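You operate a simulated robot arm through the tools that you are given. There is no shell and no other tool. Be economical: measure what you need, move in short steps, check, and stop when the job is done.

You run a simulated two-armed robot. Do the job below in one go: nothing can be reset, and whatever is moved stays where it is left.

JOB
Hold the box steady, plug in the lead, bring the volts at the box to 24.0, then switch off.

It is judged by the outcome, as a careful person would: the job done as asked, and still so three seconds after it is handed in. It fails if anything else is knocked over, pushed out of place, dropped, spilled or broken.

ROBOT AND FRAMES
Two 7-joint arms with two-finger parallel grippers on one trunk, on a base that drives. Base frame: it is fixed to the floor where the robot stands at the start and does not move with it; the origin is under the middle of the robot, x ahead of it, y to its left, z up; the surface under the hand at the start is at about z = 78. Readings come in cm, rad, newtons and seconds.
The left shoulder is at the start at [7, 16.3, 109.5], the right one opposite. With the tool pointing down near the work surface each hand reaches from about 40 to 88 cm from the robot's upright axis, wherever it stands, measured 20 degrees to its own side. Places, roughly: aim knob [40, -50, 80]; ball [75, -100, 100]; bench volts knob [40, -40, 80]; box socket [50, 0, 80]; clamp lever [60, -30, 80]; orange switch [60, -50, 80]; pan knob [40, -60, 80]; table collar [70, -100, 80]; test screen [100, -40, 110]; turntable [80, -100, 80]. Payload 3.43 kg a hand.
Tool frame (each hand has its own): the origin (TCP) lies between the finger pads and is the grasp point; the fingertips stand 3.4 cm ahead of it; z points along the fingers, y is the line along which they close. Largest opening 12.8 cm; finger width 2.4, thickness 1.2; the body of the gripper, 4.8 by 13 cm, starts 9.6 cm behind the TCP.
Orientation is that of the tool frame in the base frame, as a unit quaternion [w, x, y, z]. With the fingers straight down and closing along the base's y, the tool's x points along the base's -x, its y along +y and its z along -z.

CONTROLS
- The arms move only by the tool arm_command. It takes "left_commands", "right_commands" or both (then of equal length, played together; a hand with none holds still); each is a list of rows, each an object of numbers (a shift or turn left out is 0, a gripper value left out holds the last): "ax", "ay", "az": the turn, a rotation vector about the base's x, y, z in units of 8 degrees (1.0 is 8 degrees); "tx", "ty", "tz": the shift along the base's x, y, z in units of 40 mm (1.0 is 40 mm); "grip": the closure, from 0 (fully open) to 1 (shut). In form: [{"ax": .., "ay": .., "az": .., "tx": .., "ty": .., "tz": .., "grip": ..}, ...]. A call has 1 to 20 rows; each row shifts and turns the commanded pose from where the row before left it. A call with a number of a shift or a turn outside -1 to 1 is refused whole. Each row takes 0.2 s and may step no farther than 5 cm and 0.15 rad from the row before; otherwise, or with a gripper value out of range, the whole call is refused. A pose out of reach is approached as far as the arm can. The call stops where the force on the tool passes 40 N (or 10 N more than at its start, if that is more) or the arm is blocked; 0.2 s more then pass. The fingers move at their own pace (about 15.3 cm/s each) and stop on an object; they squeeze with about 37 N. The grip force told is the motor's: it shows also when the fingers shut on nothing. Time passes only in rows, and 0.2 s behind the last, so rows that do not move let the fingers close. The reply holds the time, the measured pose of the TCP, the force on the tool along the base axes, the opening and the grip force, in the units named above and with some noise, with the torque about the TCP (base axes, N m) and any sound that the robot's microphone picked up, and new pictures: "show" is both (left out), scene, wrist or none (wrist: the cameras of the hands that moved).
- Cameras (640 x 400 px; columns grow to the right, rows downward): "scene" is now at [13.76, -4.22, 131.7]; the picture's right is [-0.38, -0.93, 0.00], its down [-0.53, 0.22, -0.82] and it looks along [0.76, -0.31, -0.58] (base axes); focal length 257 px, centre (320, 200). "left" rides on the left gripper at [7.6, 1.1, -16] in its tool frame; the picture's right is [-0.15, 0.99, 0.00], its down [-0.88, -0.13, -0.46] and it looks along [-0.45, -0.07, 0.89] (tool axes); focal length 234 px, centre (320, 200). "right" rides on the right gripper at [7.6, -1.1, -16] in its tool frame; the picture's right is [0.15, 0.99, 0.00], its down [-0.88, 0.13, -0.46] and it looks along [-0.45, 0.07, 0.89] (tool axes); focal length 234 px, centre (320, 200). There is no depth. A picture from a camera that has moved, and an enlarged one, comes with that camera's place and axes in the base frame and with its lens. The place of the scene camera against the robot may be out by one fixed shift of up to 1.8 cm in any direction.
- move_column(by): slides the trunk up (or, below 0, down) by that many cm; the arms and the scene camera ride with it, the base frame stays. It gives what a move gives, with no picture.
- roll_base(legs): drives the robot by 1 to 6 legs, each [ahead, left, turn to the left] in cm, cm and rad, along the robot's own axes; the way and the turn of a leg run together, so that a leg with both is an arc; at most 150 cm and 3.142 rad a leg. The arms and the cameras ride along, it lands a little off, and it stops where it bumps. It gives what a move gives, and a new picture of the scene camera.
- pan_tilt(pan, tilt): turns the head with the scene camera to pan (to the left, within 1.501 rad either way) and tilt (down, from -0.506 to 1.204), counted from straight ahead of the robot. It gives what a move gives, and a new picture of the scene camera.
- zoom(camera, box): a new picture of the part [left, top, right, bottom] of that camera's present view, enlarged. It takes no simulated time.
- finish_job(): hands the job in; it is judged then, once.

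Go step by step. Nothing tells you exact positions but the pictures and the camera data: compare them with the known pose of the tool, close in by small moves and look again before you grip or let go. The budget is 120 turns and 260 pictures, counting those below and the enlarged ones. Unless the task says otherwise, let go and move clear before handing in, and close with one line.

The tools are called as a command line: name --argument value ..., lists and objects as JSON in quotes. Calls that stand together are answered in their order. arm_command: Moves the arms, as the interface text tells. Its arguments: {"type":"object","properties":{"left_commands":{"type":"array"},"right_commands":{"type":"array"},"show":{"type":"string","enum":["both","scene","wrist","none"]}},"required":[]} The other tools are called the same way: move_column (by) slides the trunk up or down; roll_base (legs) drives the base; pan_tilt (pan, tilt) turns the head that bears the scene camera; zoom (camera, box) takes an enlarged picture of a part of a camera's view; finish_job () hands the job in.

At the start:

```text
clock: 0.0
left_tool_pos: [52.06, 0.9, 112.88]
left_orientation: [0.0, -0.001, 1.0, 0.0]
left_contact_force: [-0.6, -0.2, 0.0]
left_ft_torque: [-0.03, -0.04, 0.01]
left_opening: 12.79
left_finger_force: 0.0
right_tool_pos: [41.89, -43.23, 107.04]
right_orientation: [0.0, 0.0, 1.0, -0.001]
right_contact_force: [0.5, 0.5, -1.2]
right_ft_torque: [0.02, 0.03, -0.01]
right_opening: 12.8
right_finger_force: 0.0
trunk travel left (down, up): [-57.5, 36.5]
robot x, y, heading: [-0.1, -0.12, -0.001]
head pan, tilt: [-0.384, 0.613]
```

scene: 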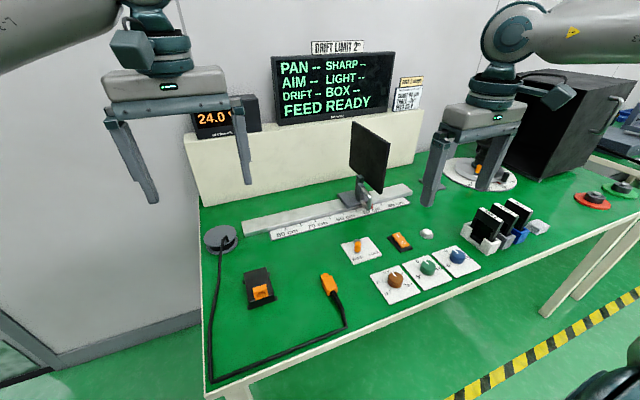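
right: 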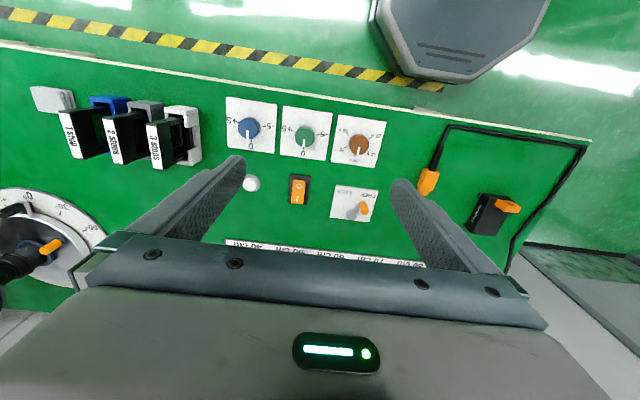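
left: 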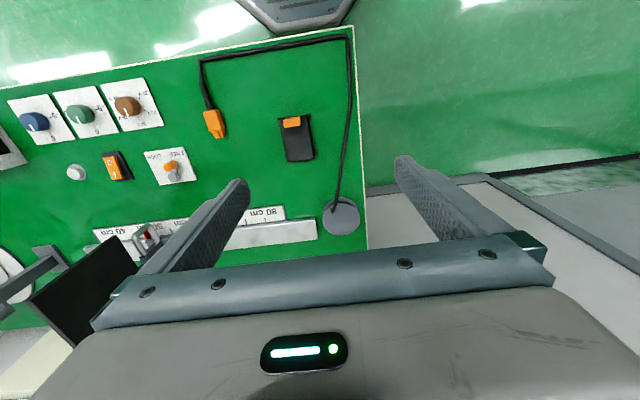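

I see a bench with a small black box with an orange socket, a lead with an orange plug, three knobs, an orange switch and displays. I'll zoom in to read the details first.

zoom --camera "scene" --box '[190, 30, 430, 140]'

zoom --camera "scene" --box '[200, 220, 490, 390]'

zoom --camera "right" --box '[210, 80, 540, 260]'

zoom --camera "left" --box '[180, 80, 350, 180]'

```text
2.67 times, centred on (310, 85) of scene
camera zoom: at [13.76, -4.22, 131.7], right [-0.38, -0.93, 0.0], down [-0.53, 0.22, -0.82], along [0.76, -0.31, -0.58], focal length 685 px, centre (347, 507)
```

zoom: 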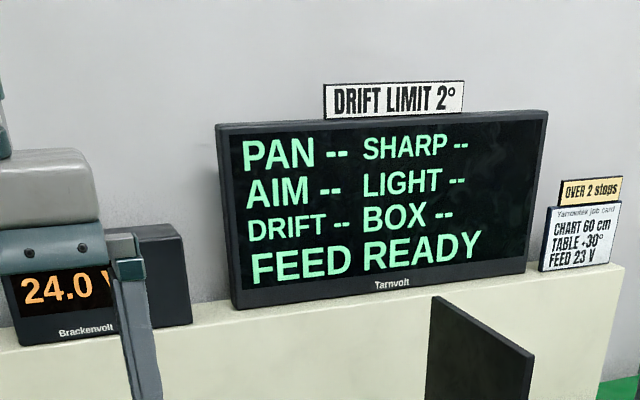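

```text
2.21 times, centred on (345, 305) of scene
camera zoom: at [13.76, -4.22, 131.7], right [-0.38, -0.93, 0.0], down [-0.53, 0.22, -0.82], along [0.76, -0.31, -0.58], focal length 567 px, centre (265, -32)
```

zoom: 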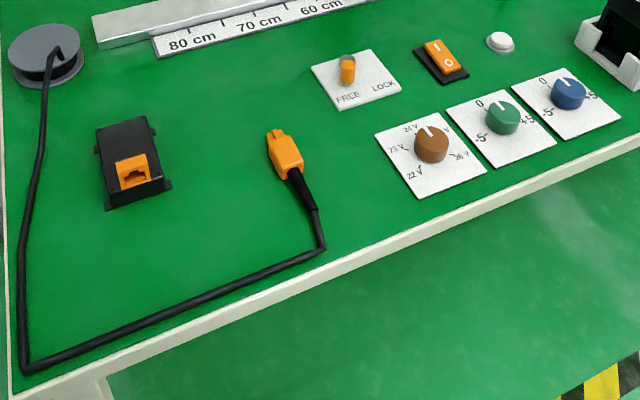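

```text
1.94 times, centred on (375, 170) of right
camera zoom: at [34.15, -44.29, 122.9], right [-0.15, 0.99, 0.0], down [0.88, 0.13, 0.46], along [0.45, 0.07, -0.89], focal length 454 px, centre (213, 258)
```

zoom: 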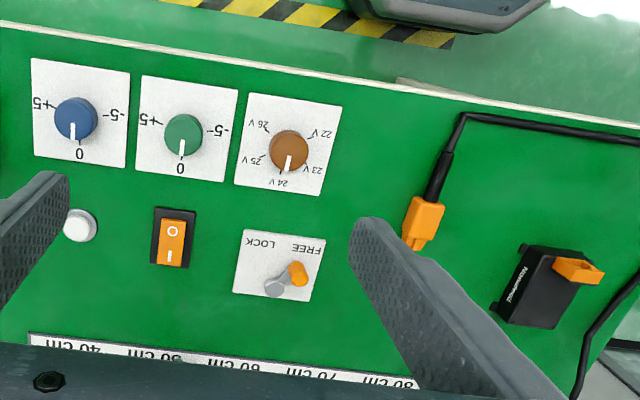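

```text
3.76 times, centred on (265, 130) of left
camera zoom: at [44.42, 2.06, 128.87], right [0.15, 0.99, 0.0], down [0.88, -0.13, 0.46], along [0.45, -0.07, -0.89], focal length 882 px, centre (527, 464)
```

zoom: 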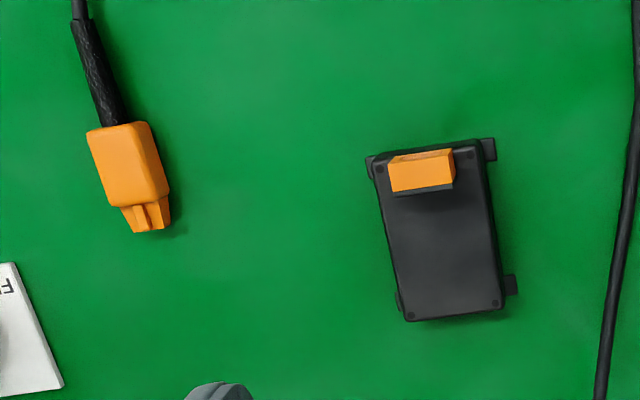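

The box lies near [54, -4.3] with its socket facing the robot. The plug is near [48, -20] and also points ahead (+x). I'll bring the left hand over the box leaning forward, so there is room for the right hand, and the right hand over the plug.

arm_command --left_commands '[{"ay": 1, "tx": 0.33, "ty": -0.4, "tz": -0.6, "grip": 0.3}, {"ay": 1, "tx": 0.33, "ty": -0.4, "tz": -0.6}, {"ay": 1, "tx": 0.34, "ty": -0.5, "tz": -0.6}, {"tz": -0.7}, {"tz": -0.7}, {"tz": -0.6}, {}]' --right_commands '[{"tx": 0.2, "ty": 0.9, "tz": -0.4, "grip": 0.4}, {"tx": 0.2, "ty": 0.9, "tz": -0.4}, {"tx": 0.2, "ty": 0.9, "tz": -0.4}, {"tx": 0.2, "ty": 0.9, "tz": -0.4}, {"tx": 0.2, "ty": 0.9, "tz": -0.4}, {"tx": 0.2, "ty": 0.9, "tz": -0.4}, {"tx": 0.2, "ty": 0.3}]'

```text
clock: 1.6
left_tool_pos: [56.31, -4.18, 97.61]
left_orientation: [-0.208, -0.001, 0.978, 0.0]
left_contact_force: [-1.2, 0.5, -0.4]
left_ft_torque: [0.03, 0.0, 0.0]
left_opening: 8.96
left_finger_force: 0.1
right_tool_pos: [47.34, -20.37, 97.41]
right_orientation: [-0.001, -0.001, 1.0, 0.001]
right_contact_force: [0.0, 0.1, 0.7]
right_ft_torque: [-0.01, -0.03, -0.03]
right_opening: 7.68
right_finger_force: 0.0
trunk travel left (down, up): [-57.5, 36.5]
robot x, y, heading: [-0.08, 0.22, 0.003]
head pan, tilt: [-0.384, 0.613]
camera scene: at [13.73, -4.25, 131.71], right [-0.38, -0.93, 0.0], down [-0.53, 0.22, -0.82], along [0.76, -0.31, -0.58], focal length 257 px, centre (320, 200)
camera right: at [39.75, -21.48, 113.27], right [-0.15, 0.99, 0.0], down [0.88, 0.13, 0.46], along [0.45, 0.07, -0.89], focal length 234 px, centre (320, 200)
camera left: at [55.55, -3.16, 115.34], right [0.13, 0.99, -0.06], down [0.99, -0.13, 0.06], along [0.05, -0.07, -1.0], focal length 234 px, centre (320, 200)
```

scene: 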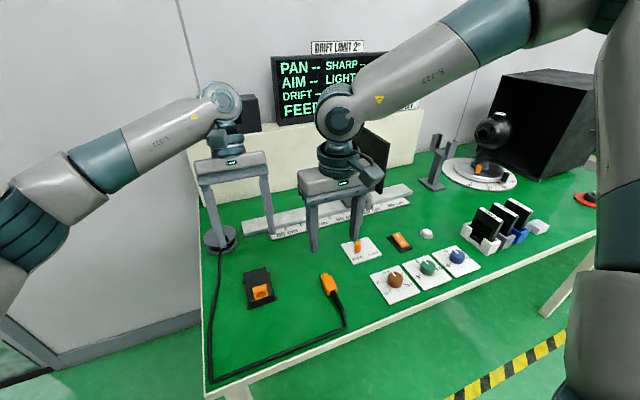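
right: 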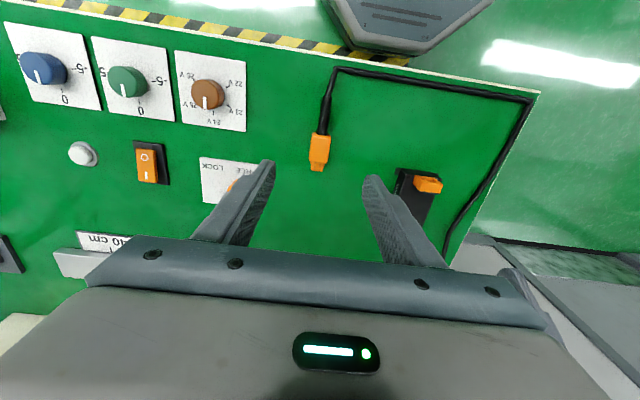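
left: 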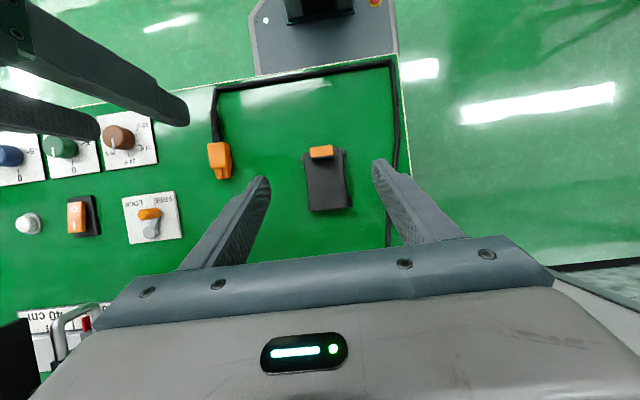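

Both hands hover over their objects. I'll lower both part way, lean the right hand back a little and look closely.

arm_command --left_commands '[{"tz": -0.8, "ty": -0.05}, {"tz": -0.8}, {"tz": -0.8}, {}]' --right_commands '[{"ay": -1, "tx": 0.25, "ty": 0.05, "tz": -0.8}, {"ay": -1, "tz": -0.8}, {"tz": -0.8}, {}]'

zoom --camera "left" --box '[180, 80, 460, 255]'

zoom --camera "right" --box '[200, 80, 480, 255]'

zoom --camera "scene" --box '[210, 220, 370, 320]'

```text
clock: 2.6
left_tool_pos: [56.01, -4.41, 88.12]
left_orientation: [-0.207, -0.001, 0.978, 0.0]
left_contact_force: [-0.2, -0.1, -0.2]
left_ft_torque: [-0.03, -0.01, 0.0]
left_opening: 8.95
left_finger_force: 0.2
right_tool_pos: [48.4, -20.09, 87.9]
right_orientation: [0.141, 0.0, 0.99, -0.001]
right_contact_force: [-0.6, 0.2, 0.5]
right_ft_torque: [0.0, 0.01, 0.0]
right_opening: 7.69
right_finger_force: 0.1
trunk travel left (down, up): [-57.5, 36.5]
robot x, y, heading: [0.24, -0.21, -0.002]
head pan, tilt: [-0.384, 0.613]
camera scene: at [13.64, -4.2, 131.72], right [-0.38, -0.93, 0.0], down [-0.53, 0.22, -0.82], along [0.76, -0.31, -0.57], focal length 257 px, centre (320, 200)
camera right: at [36.55, -21.24, 100.98], right [-0.14, 0.99, -0.04], down [0.72, 0.13, 0.68], along [0.68, 0.07, -0.73], focal length 234 px, centre (320, 200)
camera left: at [55.49, -3.31, 105.82], right [0.13, 0.99, -0.06], down [0.99, -0.13, 0.06], along [0.05, -0.07, -1.0], focal length 234 px, centre (320, 200)
```

scene: 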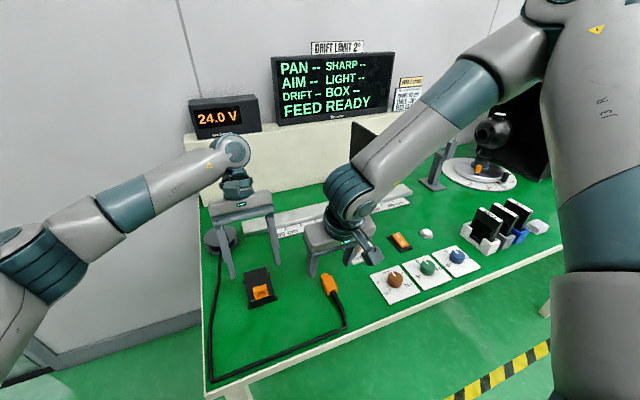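
right: 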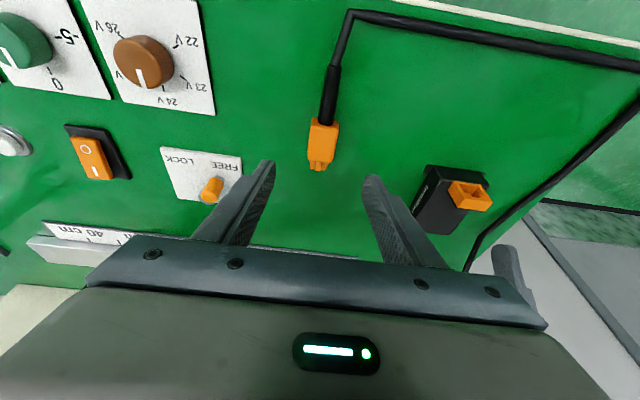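
left: 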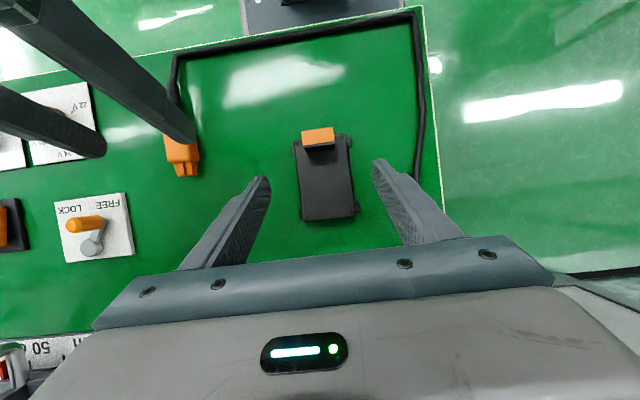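

```text
2.29 times, centred on (320, 168) of left
camera zoom: at [55.49, -3.31, 105.82], right [0.13, 0.99, -0.06], down [0.99, -0.13, 0.06], along [0.05, -0.07, -1.0], focal length 535 px, centre (320, 274)
```

zoom: 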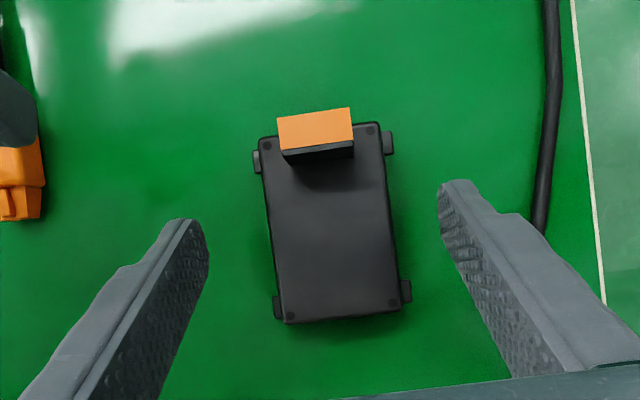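

```text
2.29 times, centred on (340, 168) of right
camera zoom: at [36.55, -21.24, 100.98], right [-0.14, 0.99, -0.04], down [0.72, 0.13, 0.68], along [0.68, 0.07, -0.73], focal length 535 px, centre (274, 274)
```

zoom: 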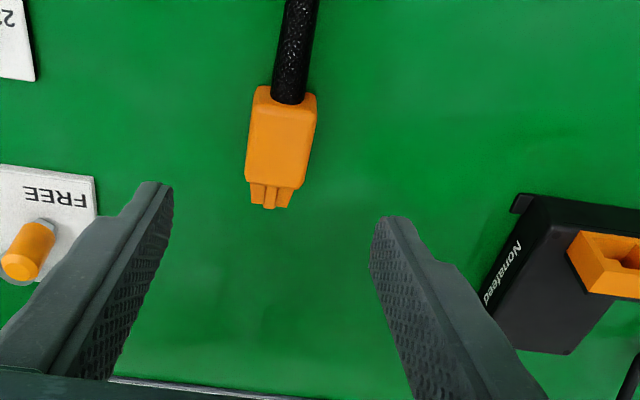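

```text
4.00 times, centred on (290, 270) of scene
camera zoom: at [13.64, -4.2, 131.72], right [-0.38, -0.93, 0.0], down [-0.53, 0.22, -0.82], along [0.76, -0.31, -0.57], focal length 1028 px, centre (440, -80)
```

zoom: 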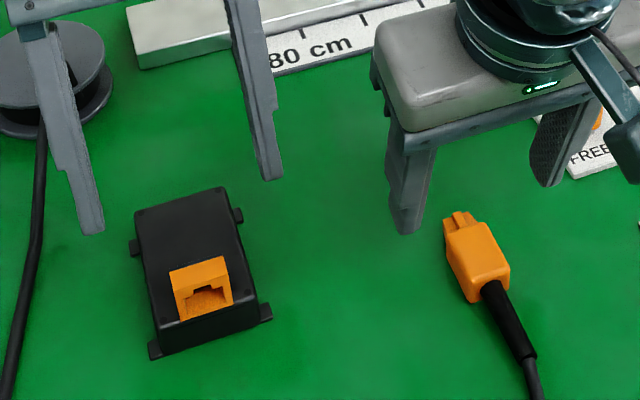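

The box is square to the x axis, spanning roughly x 51–59 and centred on y -4.35. The plug body spans roughly x 46–50.6 at y -20, yawed about 3.5°. I'll lower both hands to grip height.

arm_command --left_commands '[{"tz": -0.5}, {"tz": -0.5}, {"tz": -0.4}, {}]' --right_commands '[{"tz": -0.5, "tx": -0.25, "az": 0.4}, {"tz": -0.5}, {"tz": -0.4}, {}]'

zoom --camera "right" --box '[200, 80, 480, 255]'

zoom --camera "scene" --box '[210, 220, 370, 320]'

```text
clock: 3.6
left_tool_pos: [56.21, -4.44, 82.58]
left_orientation: [-0.208, 0.0, 0.978, 0.0]
left_contact_force: [-0.8, -0.7, 0.1]
left_ft_torque: [-0.01, -0.02, -0.01]
left_opening: 8.95
left_finger_force: 0.0
right_tool_pos: [47.51, -20.19, 82.2]
right_orientation: [0.139, -0.026, 0.99, 0.003]
right_contact_force: [-0.8, 0.1, -0.2]
right_ft_torque: [0.01, -0.01, -0.01]
right_opening: 7.67
right_finger_force: 0.0
trunk travel left (down, up): [-57.5, 36.5]
robot x, y, heading: [0.03, -0.02, -0.005]
head pan, tilt: [-0.384, 0.613]
camera scene: at [13.72, -4.2, 131.71], right [-0.38, -0.93, 0.0], down [-0.53, 0.22, -0.82], along [0.76, -0.31, -0.57], focal length 257 px, centre (320, 200)
camera right: at [35.7, -21.92, 95.39], right [-0.2, 0.98, -0.04], down [0.71, 0.17, 0.68], along [0.67, 0.1, -0.73], focal length 234 px, centre (320, 200)
camera left: at [55.56, -3.31, 100.16], right [0.13, 0.99, -0.06], down [0.99, -0.13, 0.06], along [0.05, -0.07, -1.0], focal length 234 px, centre (320, 200)
```

scene: 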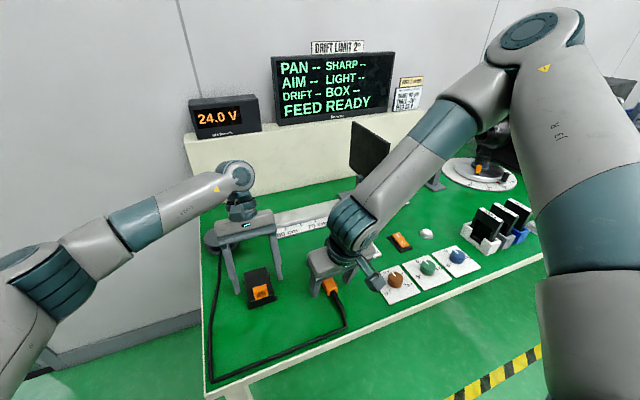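
right: 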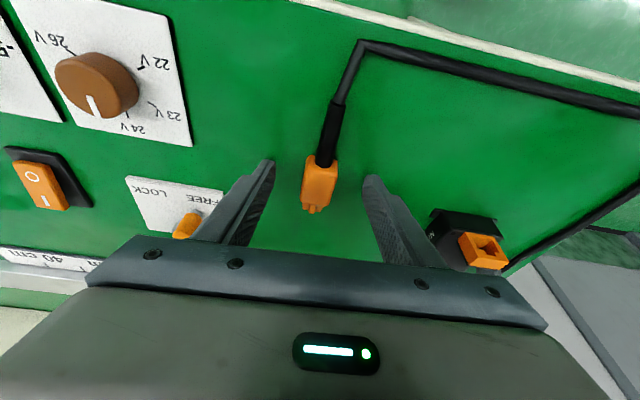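
left: 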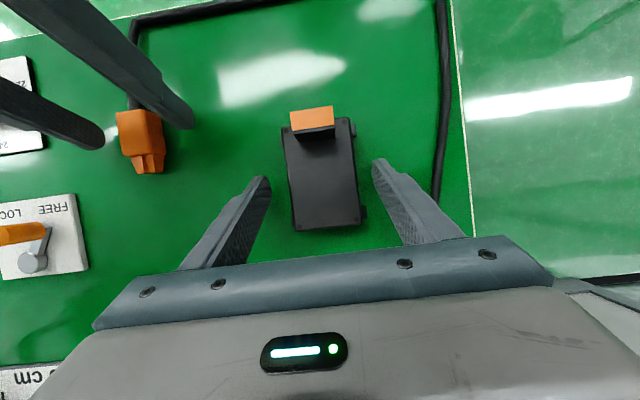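

```text
2.29 times, centred on (340, 168) of right
camera zoom: at [35.7, -21.92, 95.39], right [-0.2, 0.98, -0.04], down [0.71, 0.17, 0.68], along [0.67, 0.1, -0.73], focal length 535 px, centre (274, 274)
```

zoom: 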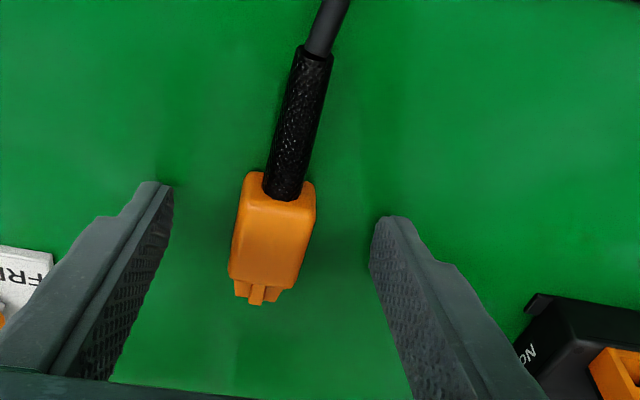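

```text
4.00 times, centred on (290, 270) of scene
camera zoom: at [13.72, -4.2, 131.71], right [-0.38, -0.93, 0.0], down [-0.53, 0.22, -0.82], along [0.76, -0.31, -0.57], focal length 1028 px, centre (440, -80)
```

zoom: 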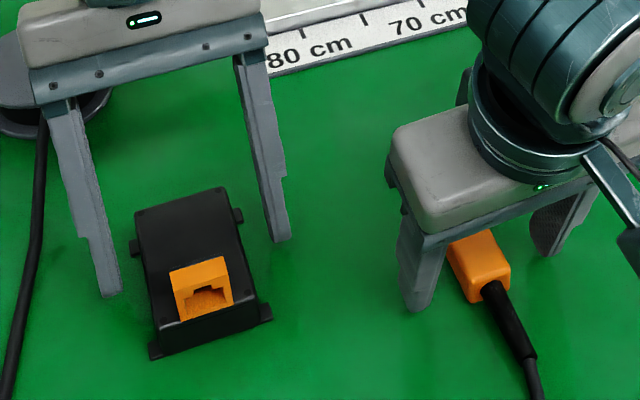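

The fingers straddle both objects and are well centred. I'll close both hands.

arm_command --left_commands '[{"grip": 0.45}, {"grip": 0.55}, {"grip": 0.65}, {"grip": 0.8}, {"grip": 1}, {}]' --right_commands '[{"grip": 0.5}, {"grip": 0.6}, {"grip": 0.7}, {"grip": 0.8}, {"grip": 1}, {}]'

zoom --camera "right" --box '[200, 80, 480, 255]'

zoom --camera "left" --box '[180, 80, 460, 255]'

```text
clock: 5.0
left_tool_pos: [56.22, -4.35, 82.52]
left_orientation: [-0.208, 0.0, 0.978, 0.0]
left_contact_force: [0.6, 2.3, 1.7]
left_ft_torque: [0.01, -0.06, -0.05]
left_opening: 5.73
left_finger_force: 36.8
right_tool_pos: [47.44, -20.07, 82.31]
right_orientation: [0.139, -0.027, 0.99, 0.004]
right_contact_force: [0.2, -1.1, 2.1]
right_ft_torque: [-0.06, -0.04, -0.01]
right_opening: 2.67
right_finger_force: 37.2
trunk travel left (down, up): [-57.5, 36.5]
robot x, y, heading: [-0.35, -0.02, 0.002]
head pan, tilt: [-0.384, 0.613]
camera scene: at [13.77, -4.19, 131.7], right [-0.38, -0.93, 0.0], down [-0.53, 0.22, -0.82], along [0.76, -0.31, -0.58], focal length 257 px, centre (320, 200)
camera right: at [35.74, -21.92, 95.39], right [-0.2, 0.98, -0.04], down [0.71, 0.17, 0.68], along [0.67, 0.1, -0.73], focal length 234 px, centre (320, 200)
camera left: at [55.6, -3.31, 100.16], right [0.13, 0.99, -0.06], down [0.99, -0.13, 0.06], along [0.05, -0.07, -1.0], focal length 234 px, centre (320, 200)
```

scene: 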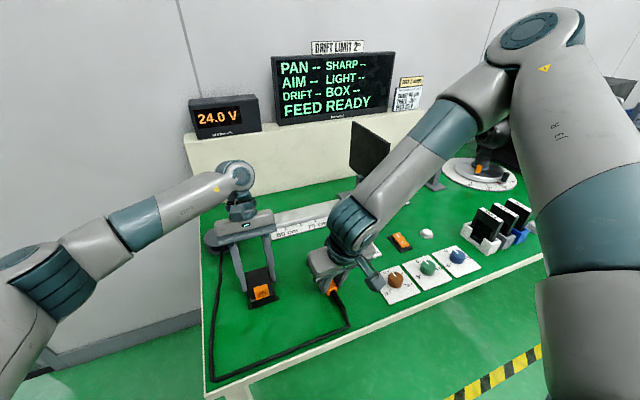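
right: 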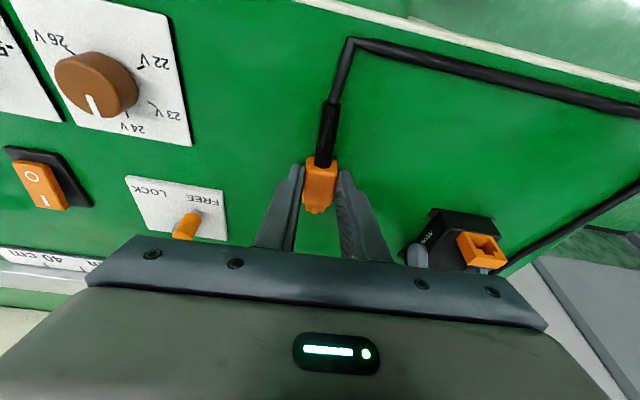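
left: 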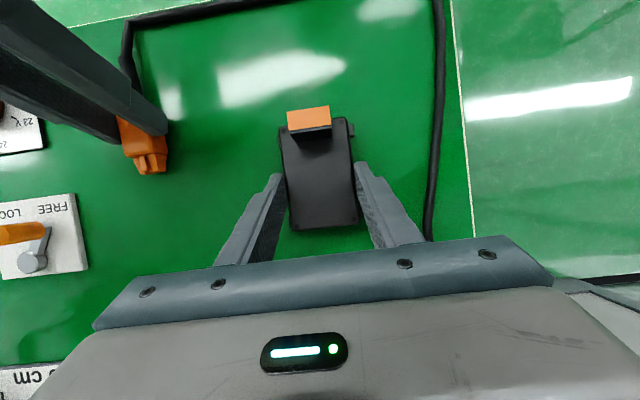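

```text
2.29 times, centred on (340, 168) of right
camera zoom: at [35.74, -21.92, 95.39], right [-0.2, 0.98, -0.04], down [0.71, 0.17, 0.68], along [0.67, 0.1, -0.73], focal length 535 px, centre (274, 274)
```

zoom: 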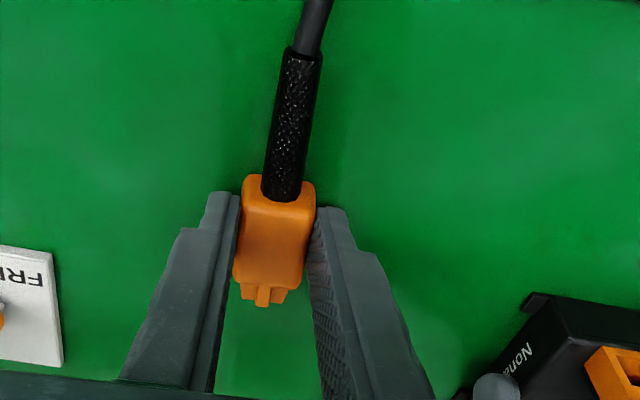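

```text
2.29 times, centred on (320, 168) of left
camera zoom: at [55.6, -3.31, 100.16], right [0.13, 0.99, -0.06], down [0.99, -0.13, 0.06], along [0.05, -0.07, -1.0], focal length 535 px, centre (320, 274)
```

zoom: 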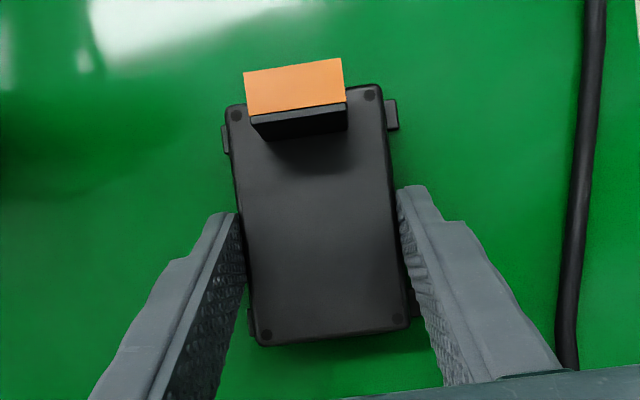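

Both grips are firm: the box is held at 5.73 cm and the plug at 2.67 cm. I put the socket's top at about z 83.3 and its mouth at x≈50, y≈-4.4. I'll lift the plug, pull it back, straighten its yaw and bring it in front of the socket.

arm_command --right_commands '[{"tz": 0.5}, {"tz": 0.5, "tx": -0.4, "az": -0.39}, {"tx": -0.4, "ty": 0.4}, {"ty": 0.6}, {"ty": 0.6}, {"ty": 0.6}, {"ty": 0.6}, {"ty": 0.6}, {"ty": 0.5}, {}]'

zoom --camera "right" --box '[220, 100, 420, 225]'

zoom --camera "left" --box '[220, 50, 420, 175]'

zoom --camera "scene" --box '[210, 240, 338, 320]'

```text
clock: 7.2
left_tool_pos: [56.16, -4.47, 82.43]
left_orientation: [-0.208, -0.001, 0.978, 0.0]
left_contact_force: [0.4, -1.7, 1.3]
left_ft_torque: [-0.12, -0.01, 0.03]
left_opening: 5.75
left_finger_force: 36.6
right_tool_pos: [45.19, -13.13, 89.71]
right_orientation: [0.139, -0.002, 0.99, 0.001]
right_contact_force: [-0.1, -0.3, -0.8]
right_ft_torque: [-0.04, 0.02, 0.0]
right_opening: 2.66
right_finger_force: 37.0
right hand out of reach, approached as far as the arm can: row 5, 6, 7, 8, 9
trunk travel left (down, up): [-57.5, 36.5]
robot x, y, heading: [0.05, 0.28, -0.0]
head pan, tilt: [-0.384, 0.613]
camera scene: at [13.77, -4.23, 131.7], right [-0.38, -0.93, 0.0], down [-0.53, 0.22, -0.82], along [0.76, -0.31, -0.58], focal length 257 px, centre (320, 200)
camera right: at [33.37, -14.25, 102.78], right [-0.14, 0.99, -0.04], down [0.72, 0.13, 0.68], along [0.68, 0.07, -0.73], focal length 234 px, centre (320, 200)
```

scene: 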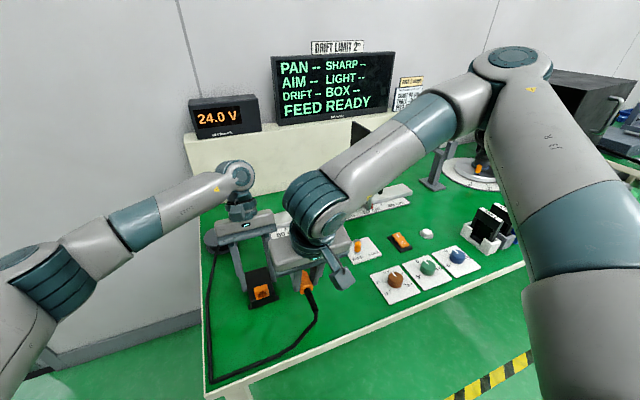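
right: 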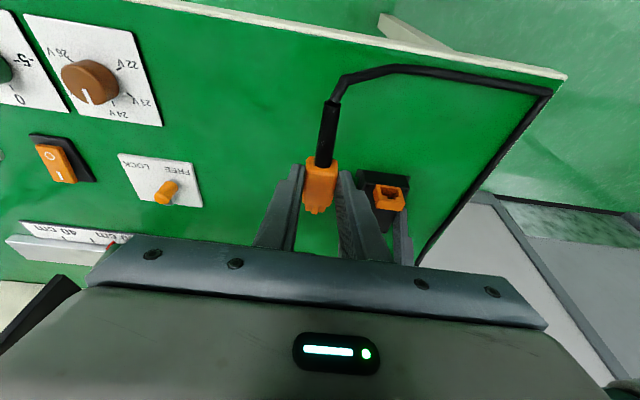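

```text
3.20 times, centred on (320, 162) of right
camera zoom: at [33.37, -14.25, 102.78], right [-0.14, 0.99, -0.04], down [0.72, 0.13, 0.68], along [0.68, 0.07, -0.73], focal length 749 px, centre (320, 320)
```

zoom: 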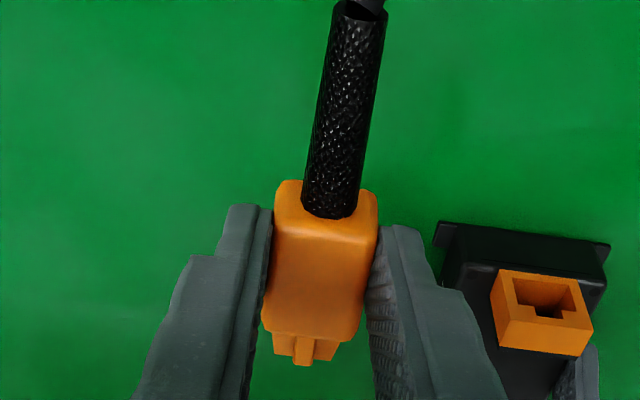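

```text
3.20 times, centred on (320, 112) of left
camera zoom: at [55.6, -3.34, 100.16], right [0.13, 0.99, -0.06], down [0.99, -0.13, 0.06], along [0.05, -0.07, -1.0], focal length 749 px, centre (320, 480)
```

zoom: 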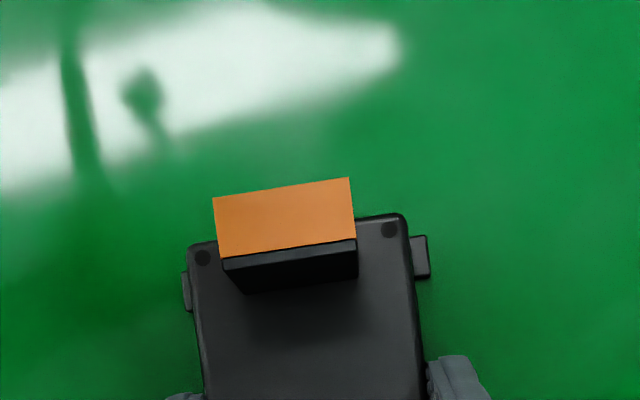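

```text
5.00 times, centred on (274, 280) of scene
camera zoom: at [13.77, -4.23, 131.7], right [-0.38, -0.93, 0.0], down [-0.53, 0.22, -0.82], along [0.76, -0.31, -0.58], focal length 1285 px, centre (550, -200)
```

zoom: 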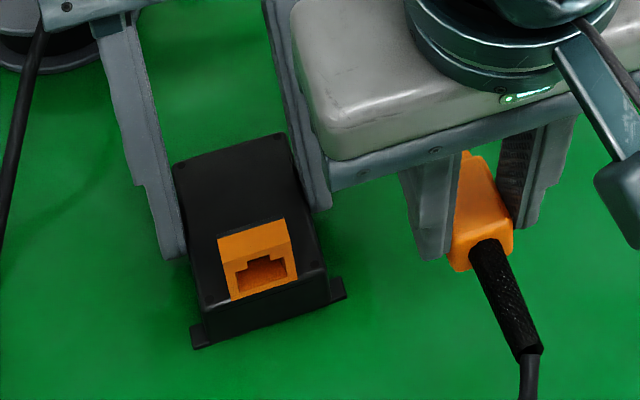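

The right arm can't reach that far across when this close in. I'll let go of the box for now, lift the left hand and bring the right hand's command back. Then I'll drive the base back and slightly left so both hands reach comfortably.

arm_command --left_commands '[{"grip": 0.4}, {"grip": 0.3}, {"tz": 0.8}, {"tz": 0.8}, {"tz": 0.8}, {"tz": 0.8}]' --right_commands '[{"ty": -0.5}, {"ty": -0.5}, {"ty": -0.5}, {"ty": -0.5}, {}, {}]' --show "scene"

```text
clock: 8.6
left_tool_pos: [55.96, -4.39, 95.41]
left_orientation: [-0.207, -0.001, 0.978, 0.0]
left_contact_force: [0.3, -0.3, 0.8]
left_ft_torque: [0.0, -0.01, 0.02]
left_opening: 8.96
left_finger_force: 0.1
right_tool_pos: [45.15, -21.09, 89.56]
right_orientation: [0.139, 0.0, 0.99, 0.0]
right_contact_force: [0.3, -0.7, -0.6]
right_ft_torque: [0.03, 0.0, -0.01]
right_opening: 2.69
right_finger_force: 37.4
trunk travel left (down, up): [-57.5, 36.5]
robot x, y, heading: [-0.61, -0.05, -0.003]
head pan, tilt: [-0.384, 0.613]
camera scene: at [13.69, -4.27, 131.7], right [-0.38, -0.93, 0.0], down [-0.53, 0.22, -0.82], along [0.76, -0.31, -0.57], focal length 257 px, centre (320, 200)
```

scene: 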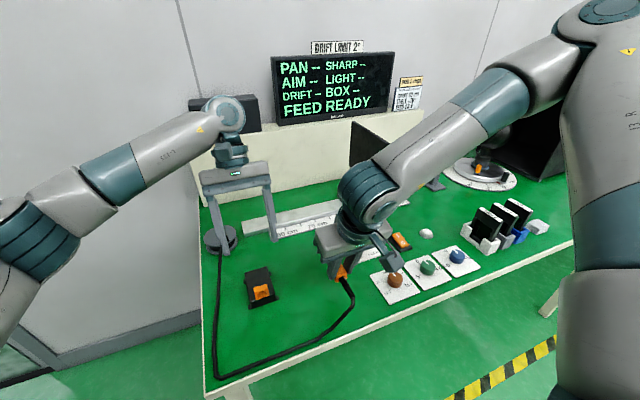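

The command follows the arm, so nothing is left over. Now I'll drive the base back 12 cm and left 4 cm.

roll_base --legs '[[-12, 4, 0]]'

```text
clock: 9.9
left_tool_pos: [44.03, -0.53, 95.29]
left_orientation: [-0.208, 0.0, 0.978, 0.0]
left_contact_force: [0.7, -0.2, 0.1]
left_ft_torque: [-0.02, -0.01, 0.02]
left_opening: 8.94
left_finger_force: 0.1
right_tool_pos: [33.06, -17.18, 89.59]
right_orientation: [0.138, -0.001, 0.99, 0.0]
right_contact_force: [1.0, 0.3, 0.1]
right_ft_torque: [-0.04, -0.02, 0.02]
right_opening: 2.63
right_finger_force: 38.1
trunk travel left (down, up): [-57.5, 36.5]
robot x, y, heading: [-11.89, 4.1, 0.009]
head pan, tilt: [-0.384, 0.613]
camera scene: at [1.72, -0.22, 131.7], right [-0.38, -0.93, 0.0], down [-0.53, 0.22, -0.82], along [0.76, -0.31, -0.58], focal length 257 px, centre (320, 200)
```

scene: 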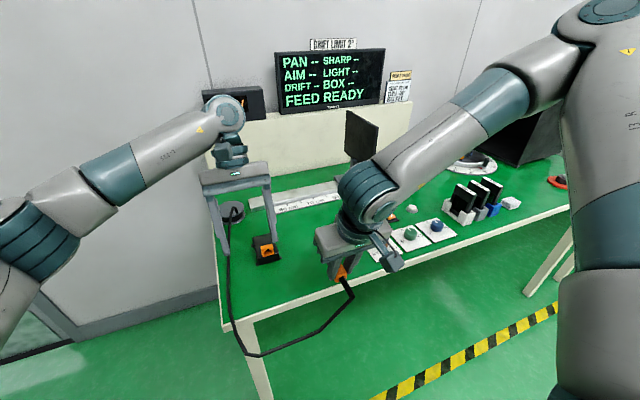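

Next, the left hand goes back over the box and the right hand comes forward.

arm_command --left_commands '[{"tx": 0.75, "ty": -0.25}, {"tx": 0.75, "ty": -0.25}, {"tx": 0.75, "ty": -0.25}, {"tx": 0.75, "ty": -0.22}, {}]' --right_commands '[{"tx": 0.6, "ty": 0.4}, {"tx": 0.6, "ty": 0.4}, {"tx": 0.6, "ty": 0.4}, {"tx": 0.6, "ty": 0.4, "tz": -0.5}, {"tz": -0.4}]'

zoom --camera "left" --box '[180, 80, 460, 255]'

```text
clock: 11.1
left_tool_pos: [54.92, -3.75, 95.43]
left_orientation: [-0.207, -0.001, 0.978, -0.001]
left_contact_force: [0.9, 0.1, 0.2]
left_ft_torque: [-0.02, 0.01, 0.01]
left_opening: 8.97
left_finger_force: 0.3
left hand out of reach, approached as far as the arm can: row 4
right_tool_pos: [42.59, -10.78, 86.22]
right_orientation: [0.139, -0.002, 0.99, 0.002]
right_contact_force: [0.2, 0.6, 0.1]
right_ft_torque: [0.0, 0.06, -0.01]
right_opening: 2.66
right_finger_force: 36.8
right hand out of reach, approached as far as the arm can: row 5
trunk travel left (down, up): [-57.5, 36.5]
robot x, y, heading: [-12.24, 3.97, -0.005]
head pan, tilt: [-0.384, 0.613]
camera scene: at [1.72, -0.03, 131.72], right [-0.37, -0.93, 0.0], down [-0.53, 0.21, -0.82], along [0.76, -0.31, -0.57], focal length 257 px, centre (320, 200)
camera right: at [30.87, -11.89, 99.39], right [-0.14, 0.99, -0.04], down [0.72, 0.13, 0.68], along [0.68, 0.07, -0.73], focal length 234 px, centre (320, 200)
camera left: at [54.25, -2.67, 113.15], right [0.13, 0.99, -0.06], down [0.99, -0.13, 0.06], along [0.05, -0.07, -1.0], focal length 234 px, centre (320, 200)
```

scene: 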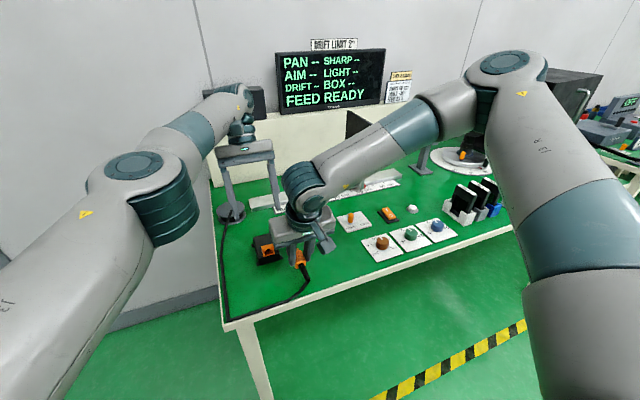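
right: 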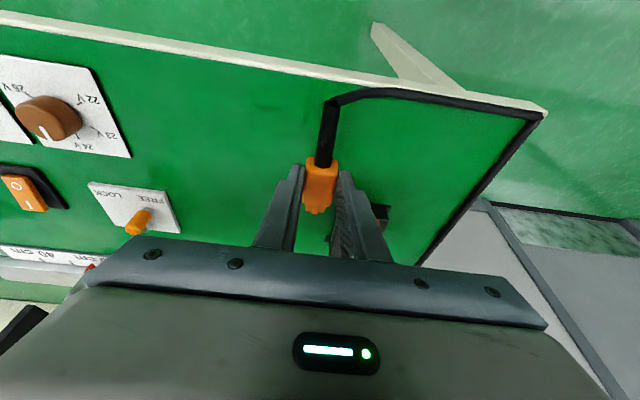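
left: 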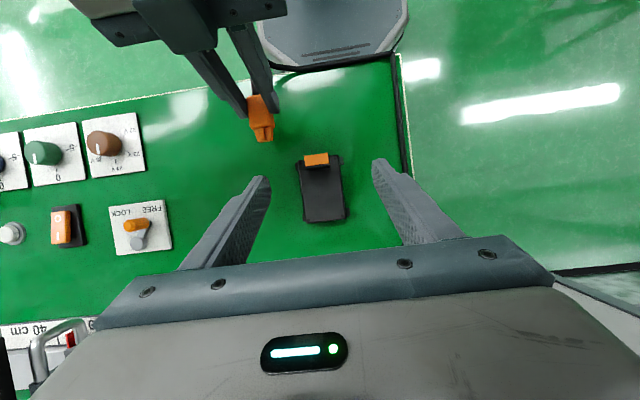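

```text
2.29 times, centred on (320, 168) of left
camera zoom: at [54.25, -2.67, 113.15], right [0.13, 0.99, -0.06], down [0.99, -0.13, 0.06], along [0.05, -0.07, -1.0], focal length 535 px, centre (320, 274)
```

zoom: 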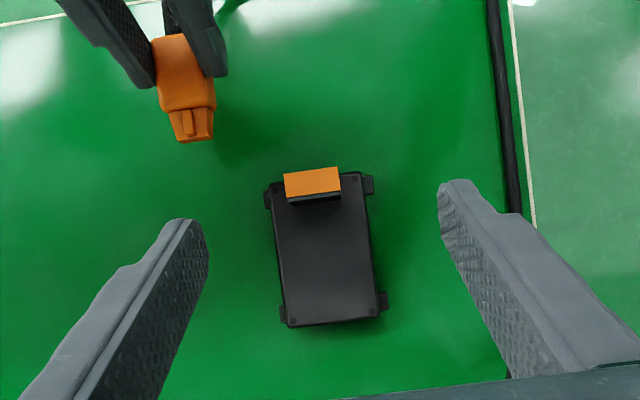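

The left hand is at its far limit and the right hand is at a near or low limit. I'll take the lean off the right hand to see whether that frees it to move across.

arm_command --right_commands '[{"ay": 1}, {"ay": 1}, {"ty": 0.5}, {"ty": 0.5}, {"ty": 0.5}, {}]' --show "scene"

```text
clock: 12.5
left_tool_pos: [54.92, -4.02, 95.23]
left_orientation: [-0.208, -0.002, 0.978, -0.001]
left_contact_force: [-1.1, -0.4, 0.3]
left_ft_torque: [-0.07, -0.01, 0.01]
left_opening: 8.95
left_finger_force: 0.0
right_tool_pos: [41.05, -11.39, 87.94]
right_orientation: [0.0, -0.001, 1.0, 0.0]
right_contact_force: [-1.4, -0.1, -0.7]
right_ft_torque: [0.02, 0.0, 0.01]
right_opening: 2.67
right_finger_force: 37.2
right hand out of reach, approached as far as the arm can: row 1, 2, 3, 4, 5
trunk travel left (down, up): [-57.5, 36.5]
robot x, y, heading: [-12.28, 4.27, 0.001]
head pan, tilt: [-0.384, 0.613]
camera scene: at [1.75, -0.23, 131.7], right [-0.38, -0.93, 0.0], down [-0.53, 0.22, -0.82], along [0.76, -0.31, -0.58], focal length 257 px, centre (320, 200)
```

scene: 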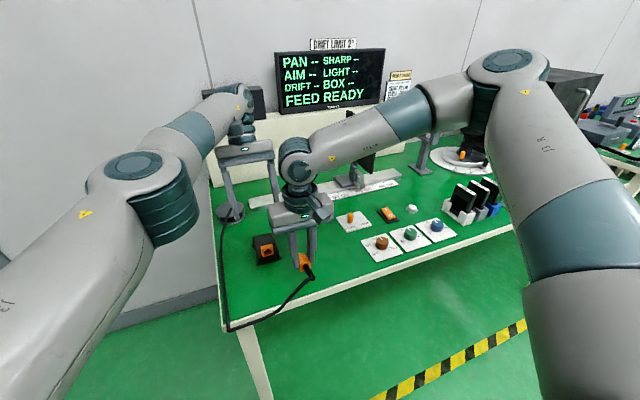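

I'm not sure whether this is a joint limit or the hands being too close to each other. I'll move the left hand well clear and try the right again.

arm_command --left_commands '[{"tz": 0.8, "ty": 0.7}, {"tz": 0.8, "ty": 0.9}, {"ty": 0.9, "tz": 0.5}, {"ty": 0.9}, {"ty": 0.5}, {}, {}]' --right_commands '[{}, {}, {}, {"ty": 0.5}, {"ty": 0.5}, {"ty": 0.5}, {}]' --show "scene"

```text
clock: 14.1
left_tool_pos: [54.83, 11.5, 103.72]
left_orientation: [-0.208, 0.0, 0.978, 0.001]
left_contact_force: [-0.1, -0.3, -0.5]
left_ft_torque: [0.01, -0.01, -0.02]
left_opening: 8.94
left_finger_force: 0.1
right_tool_pos: [39.9, -10.51, 88.97]
right_orientation: [0.0, 0.0, 1.0, 0.001]
right_contact_force: [-0.7, -0.4, -0.7]
right_ft_torque: [0.02, 0.01, 0.04]
right_opening: 2.69
right_finger_force: 36.7
right hand out of reach, approached as far as the arm can: row 4, 5, 6
trunk travel left (down, up): [-57.5, 36.5]
robot x, y, heading: [-11.82, 3.71, 0.002]
head pan, tilt: [-0.384, 0.613]
camera scene: at [1.75, -0.22, 131.7], right [-0.38, -0.93, 0.0], down [-0.53, 0.22, -0.82], along [0.76, -0.31, -0.58], focal length 257 px, centre (320, 200)
```

scene: 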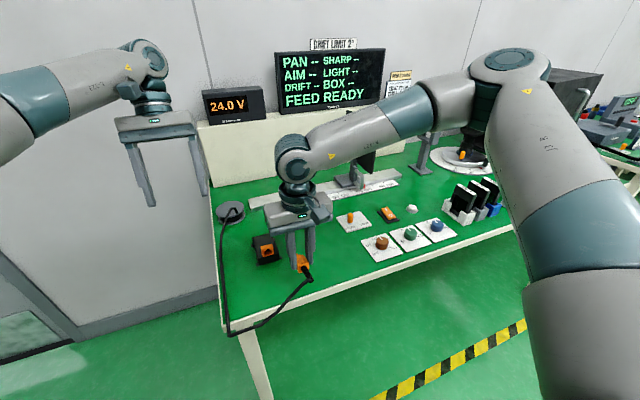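

It isn't a collision; the arm is sliding along a joint limit that eases as the hand goes higher. So I'll raise the right hand relative to the trunk and lower the trunk afterwards.

arm_command --right_commands '[{"tz": 0.8}, {"tz": 0.8}, {"tz": 0.8}, {"tz": 0.8, "ty": 0.3}, {"ty": 0.5}, {"ty": 0.5}, {"tx": 0.5}, {"tx": 0.4}, {}]' --left_commands '[{"tz": 0.4}, {"tz": 0.5}, {}, {}, {}, {}, {}, {}, {}]' --show "scene"

```text
clock: 16.1
left_tool_pos: [54.94, 11.58, 107.34]
left_orientation: [-0.207, 0.0, 0.978, 0.001]
left_contact_force: [-0.6, 0.0, 0.0]
left_ft_torque: [0.0, -0.01, 0.0]
left_opening: 8.98
left_finger_force: 0.0
right_tool_pos: [43.11, -9.66, 101.82]
right_orientation: [0.0, -0.001, 1.0, 0.002]
right_contact_force: [0.2, 0.0, -1.0]
right_ft_torque: [0.0, 0.0, -0.02]
right_opening: 2.66
right_finger_force: 37.1
right hand out of reach, approached as far as the arm can: row 5, 6, 8
trunk travel left (down, up): [-57.5, 36.5]
robot x, y, heading: [-12.12, 4.15, -0.001]
head pan, tilt: [-0.384, 0.613]
camera scene: at [1.76, -0.23, 131.7], right [-0.38, -0.93, 0.0], down [-0.53, 0.22, -0.82], along [0.76, -0.31, -0.58], focal length 257 px, centre (320, 200)
```

scene: 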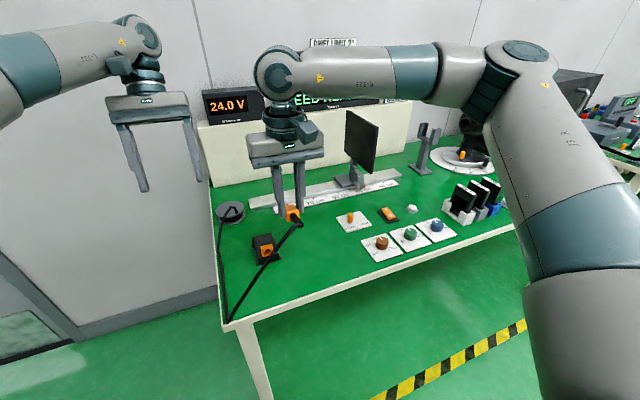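

The right hand still stops at about y -10. I'll test whether yawing it left eases the limit, which tells me if turning the base would help.

arm_command --right_commands '[{"az": 1}, {"az": 1}, {"az": 1}, {"az": 1}, {"az": 1}, {"ty": 0.5}, {"ty": 0.5}, {"ty": 0.5}, {}]' --show "none"

```text
clock: 18.1
left_tool_pos: [54.85, 11.59, 107.2]
left_orientation: [-0.208, -0.001, 0.978, -0.001]
left_contact_force: [-0.6, -0.8, 0.2]
left_ft_torque: [-0.04, 0.0, -0.01]
left_opening: 8.97
left_finger_force: 0.0
right_tool_pos: [43.0, -9.75, 102.0]
right_orientation: [0.0, -0.343, 0.939, 0.001]
right_contact_force: [0.1, 0.5, -0.3]
right_ft_torque: [0.01, -0.02, 0.0]
right_opening: 2.69
right_finger_force: 37.2
right hand out of reach, approached as far as the arm can: row 6, 7, 8
trunk travel left (down, up): [-57.5, 36.5]
robot x, y, heading: [-12.0, 3.87, -0.003]
head pan, tilt: [-0.384, 0.613]
```

The yaw moves freely; the limit is on how far across the wrist can go. Standing at the bench's left end, turned about 46° right, puts the insertion line sideways to the robot, which suits both arms. First I'll check that the floor to the left is free.

pan_tilt --pan 1.1 --tilt 0.7

pan_tilt --pan 0.3 --tilt 0.7

```text
clock: 19.7
left_tool_pos: [54.87, 11.63, 107.37]
left_orientation: [-0.207, -0.001, 0.978, 0.0]
left_contact_force: [0.2, 0.5, -0.1]
left_ft_torque: [0.03, 0.01, -0.05]
left_opening: 8.95
left_finger_force: 0.1
right_tool_pos: [43.02, -9.9, 101.98]
right_orientation: [-0.001, -0.343, 0.939, 0.0]
right_contact_force: [0.3, 0.0, -0.9]
right_ft_torque: [0.01, 0.0, -0.01]
right_opening: 2.68
right_finger_force: 37.0
trunk travel left (down, up): [-57.5, 36.5]
robot x, y, heading: [-11.97, 4.05, 0.007]
head pan, tilt: [1.1, 0.7]
camera scene: at [-2.55, 10.64, 130.95], right [0.89, -0.45, 0.0], down [-0.29, -0.57, -0.76], along [0.35, 0.68, -0.64], focal length 257 px, centre (320, 200)
```

scene: 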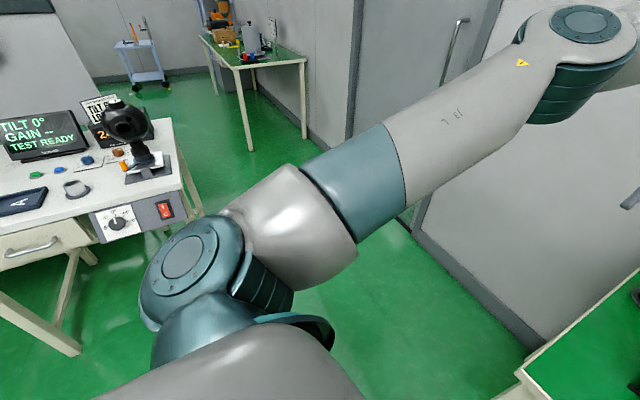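

```text
clock: 20.8
left_tool_pos: [54.7, 11.55, 107.34]
left_orientation: [-0.208, -0.001, 0.978, 0.0]
left_contact_force: [0.1, 0.2, -0.2]
left_ft_torque: [0.02, -0.05, -0.02]
left_opening: 8.96
left_finger_force: 0.0
right_tool_pos: [42.97, -9.83, 102.07]
right_orientation: [-0.001, -0.342, 0.94, 0.0]
right_contact_force: [-0.5, 0.5, -0.7]
right_ft_torque: [-0.01, -0.01, -0.02]
right_opening: 2.68
right_finger_force: 37.2
trunk travel left (down, up): [-57.5, 36.5]
robot x, y, heading: [-12.01, 4.11, 0.003]
head pan, tilt: [0.3, 0.7]
camera scene: at [1.7, 5.59, 130.95], right [0.3, -0.95, 0.0], down [-0.62, -0.19, -0.76], along [0.73, 0.23, -0.64], focal length 257 px, centre (320, 200)
```

scene: 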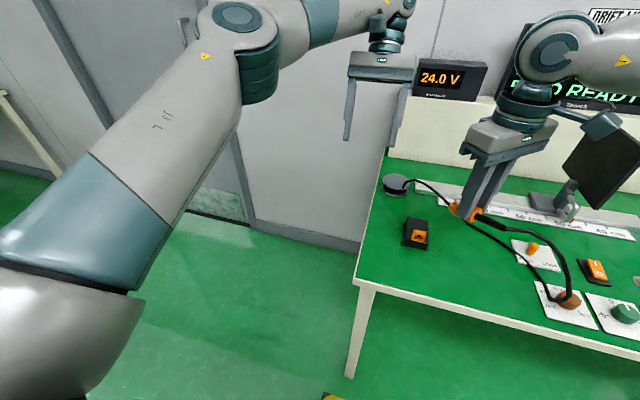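

The floor is free enough. Another bench begins beyond y≈75 on the left, so I'll keep this side of it. I'll lift the plug high so the cable clears the box, then drive left.

arm_command --right_commands '[{"tz": 0.8}, {"tz": 0.8}, {"tz": 0.8}, {"tz": 0.8}, {"tz": 0.8}]' --show "scene"

roll_base --legs '[[0, 26, 0]]'

```text
clock: 22.0
left_tool_pos: [54.83, 11.52, 107.16]
left_orientation: [-0.207, -0.001, 0.978, 0.0]
left_contact_force: [1.1, 0.4, -1.0]
left_ft_torque: [-0.01, -0.02, 0.02]
left_opening: 8.97
left_finger_force: 0.1
right_tool_pos: [42.69, -12.46, 114.86]
right_orientation: [-0.001, -0.343, 0.939, 0.001]
right_contact_force: [0.5, -0.4, -0.1]
right_ft_torque: [0.0, -0.01, 0.03]
right_opening: 2.68
right_finger_force: 36.3
right hand out of reach, approached as far as the arm can: row 2, 3, 4, 5
trunk travel left (down, up): [-57.5, 36.5]
robot x, y, heading: [-12.08, 4.07, -0.002]
head pan, tilt: [0.3, 0.7]
camera scene: at [1.68, 5.59, 130.95], right [0.3, -0.96, 0.0], down [-0.62, -0.19, -0.76], along [0.73, 0.23, -0.64], focal length 257 px, centre (320, 200)
```

scene: 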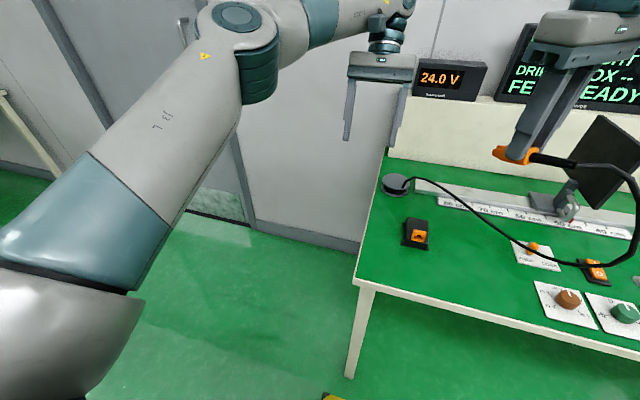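

```text
clock: 23.9
left_tool_pos: [54.91, 37.61, 107.27]
left_orientation: [-0.209, 0.0, 0.978, 0.0]
left_contact_force: [-0.1, 0.2, 0.6]
left_ft_torque: [0.01, -0.05, 0.03]
left_opening: 8.96
left_finger_force: 0.1
right_tool_pos: [42.51, 13.61, 114.98]
right_orientation: [-0.001, -0.342, 0.94, 0.0]
right_contact_force: [0.3, 0.1, -0.2]
right_ft_torque: [-0.02, -0.02, -0.02]
right_opening: 2.68
right_finger_force: 37.2
trunk travel left (down, up): [-57.5, 36.5]
robot x, y, heading: [-12.12, 30.17, -0.006]
head pan, tilt: [0.3, 0.7]
camera scene: at [1.71, 31.65, 130.95], right [0.29, -0.96, 0.0], down [-0.62, -0.19, -0.76], along [0.73, 0.23, -0.64], focal length 257 px, centre (320, 200)
```

scene: 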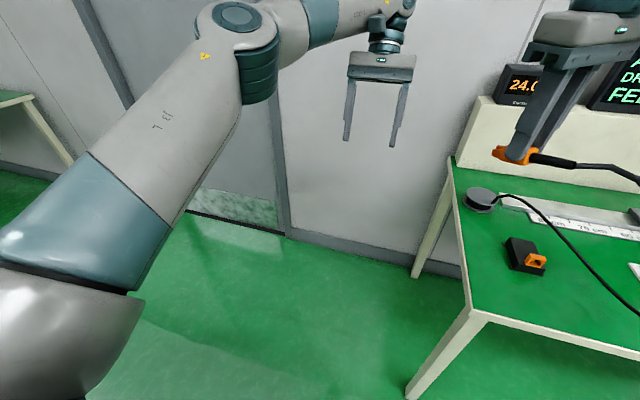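

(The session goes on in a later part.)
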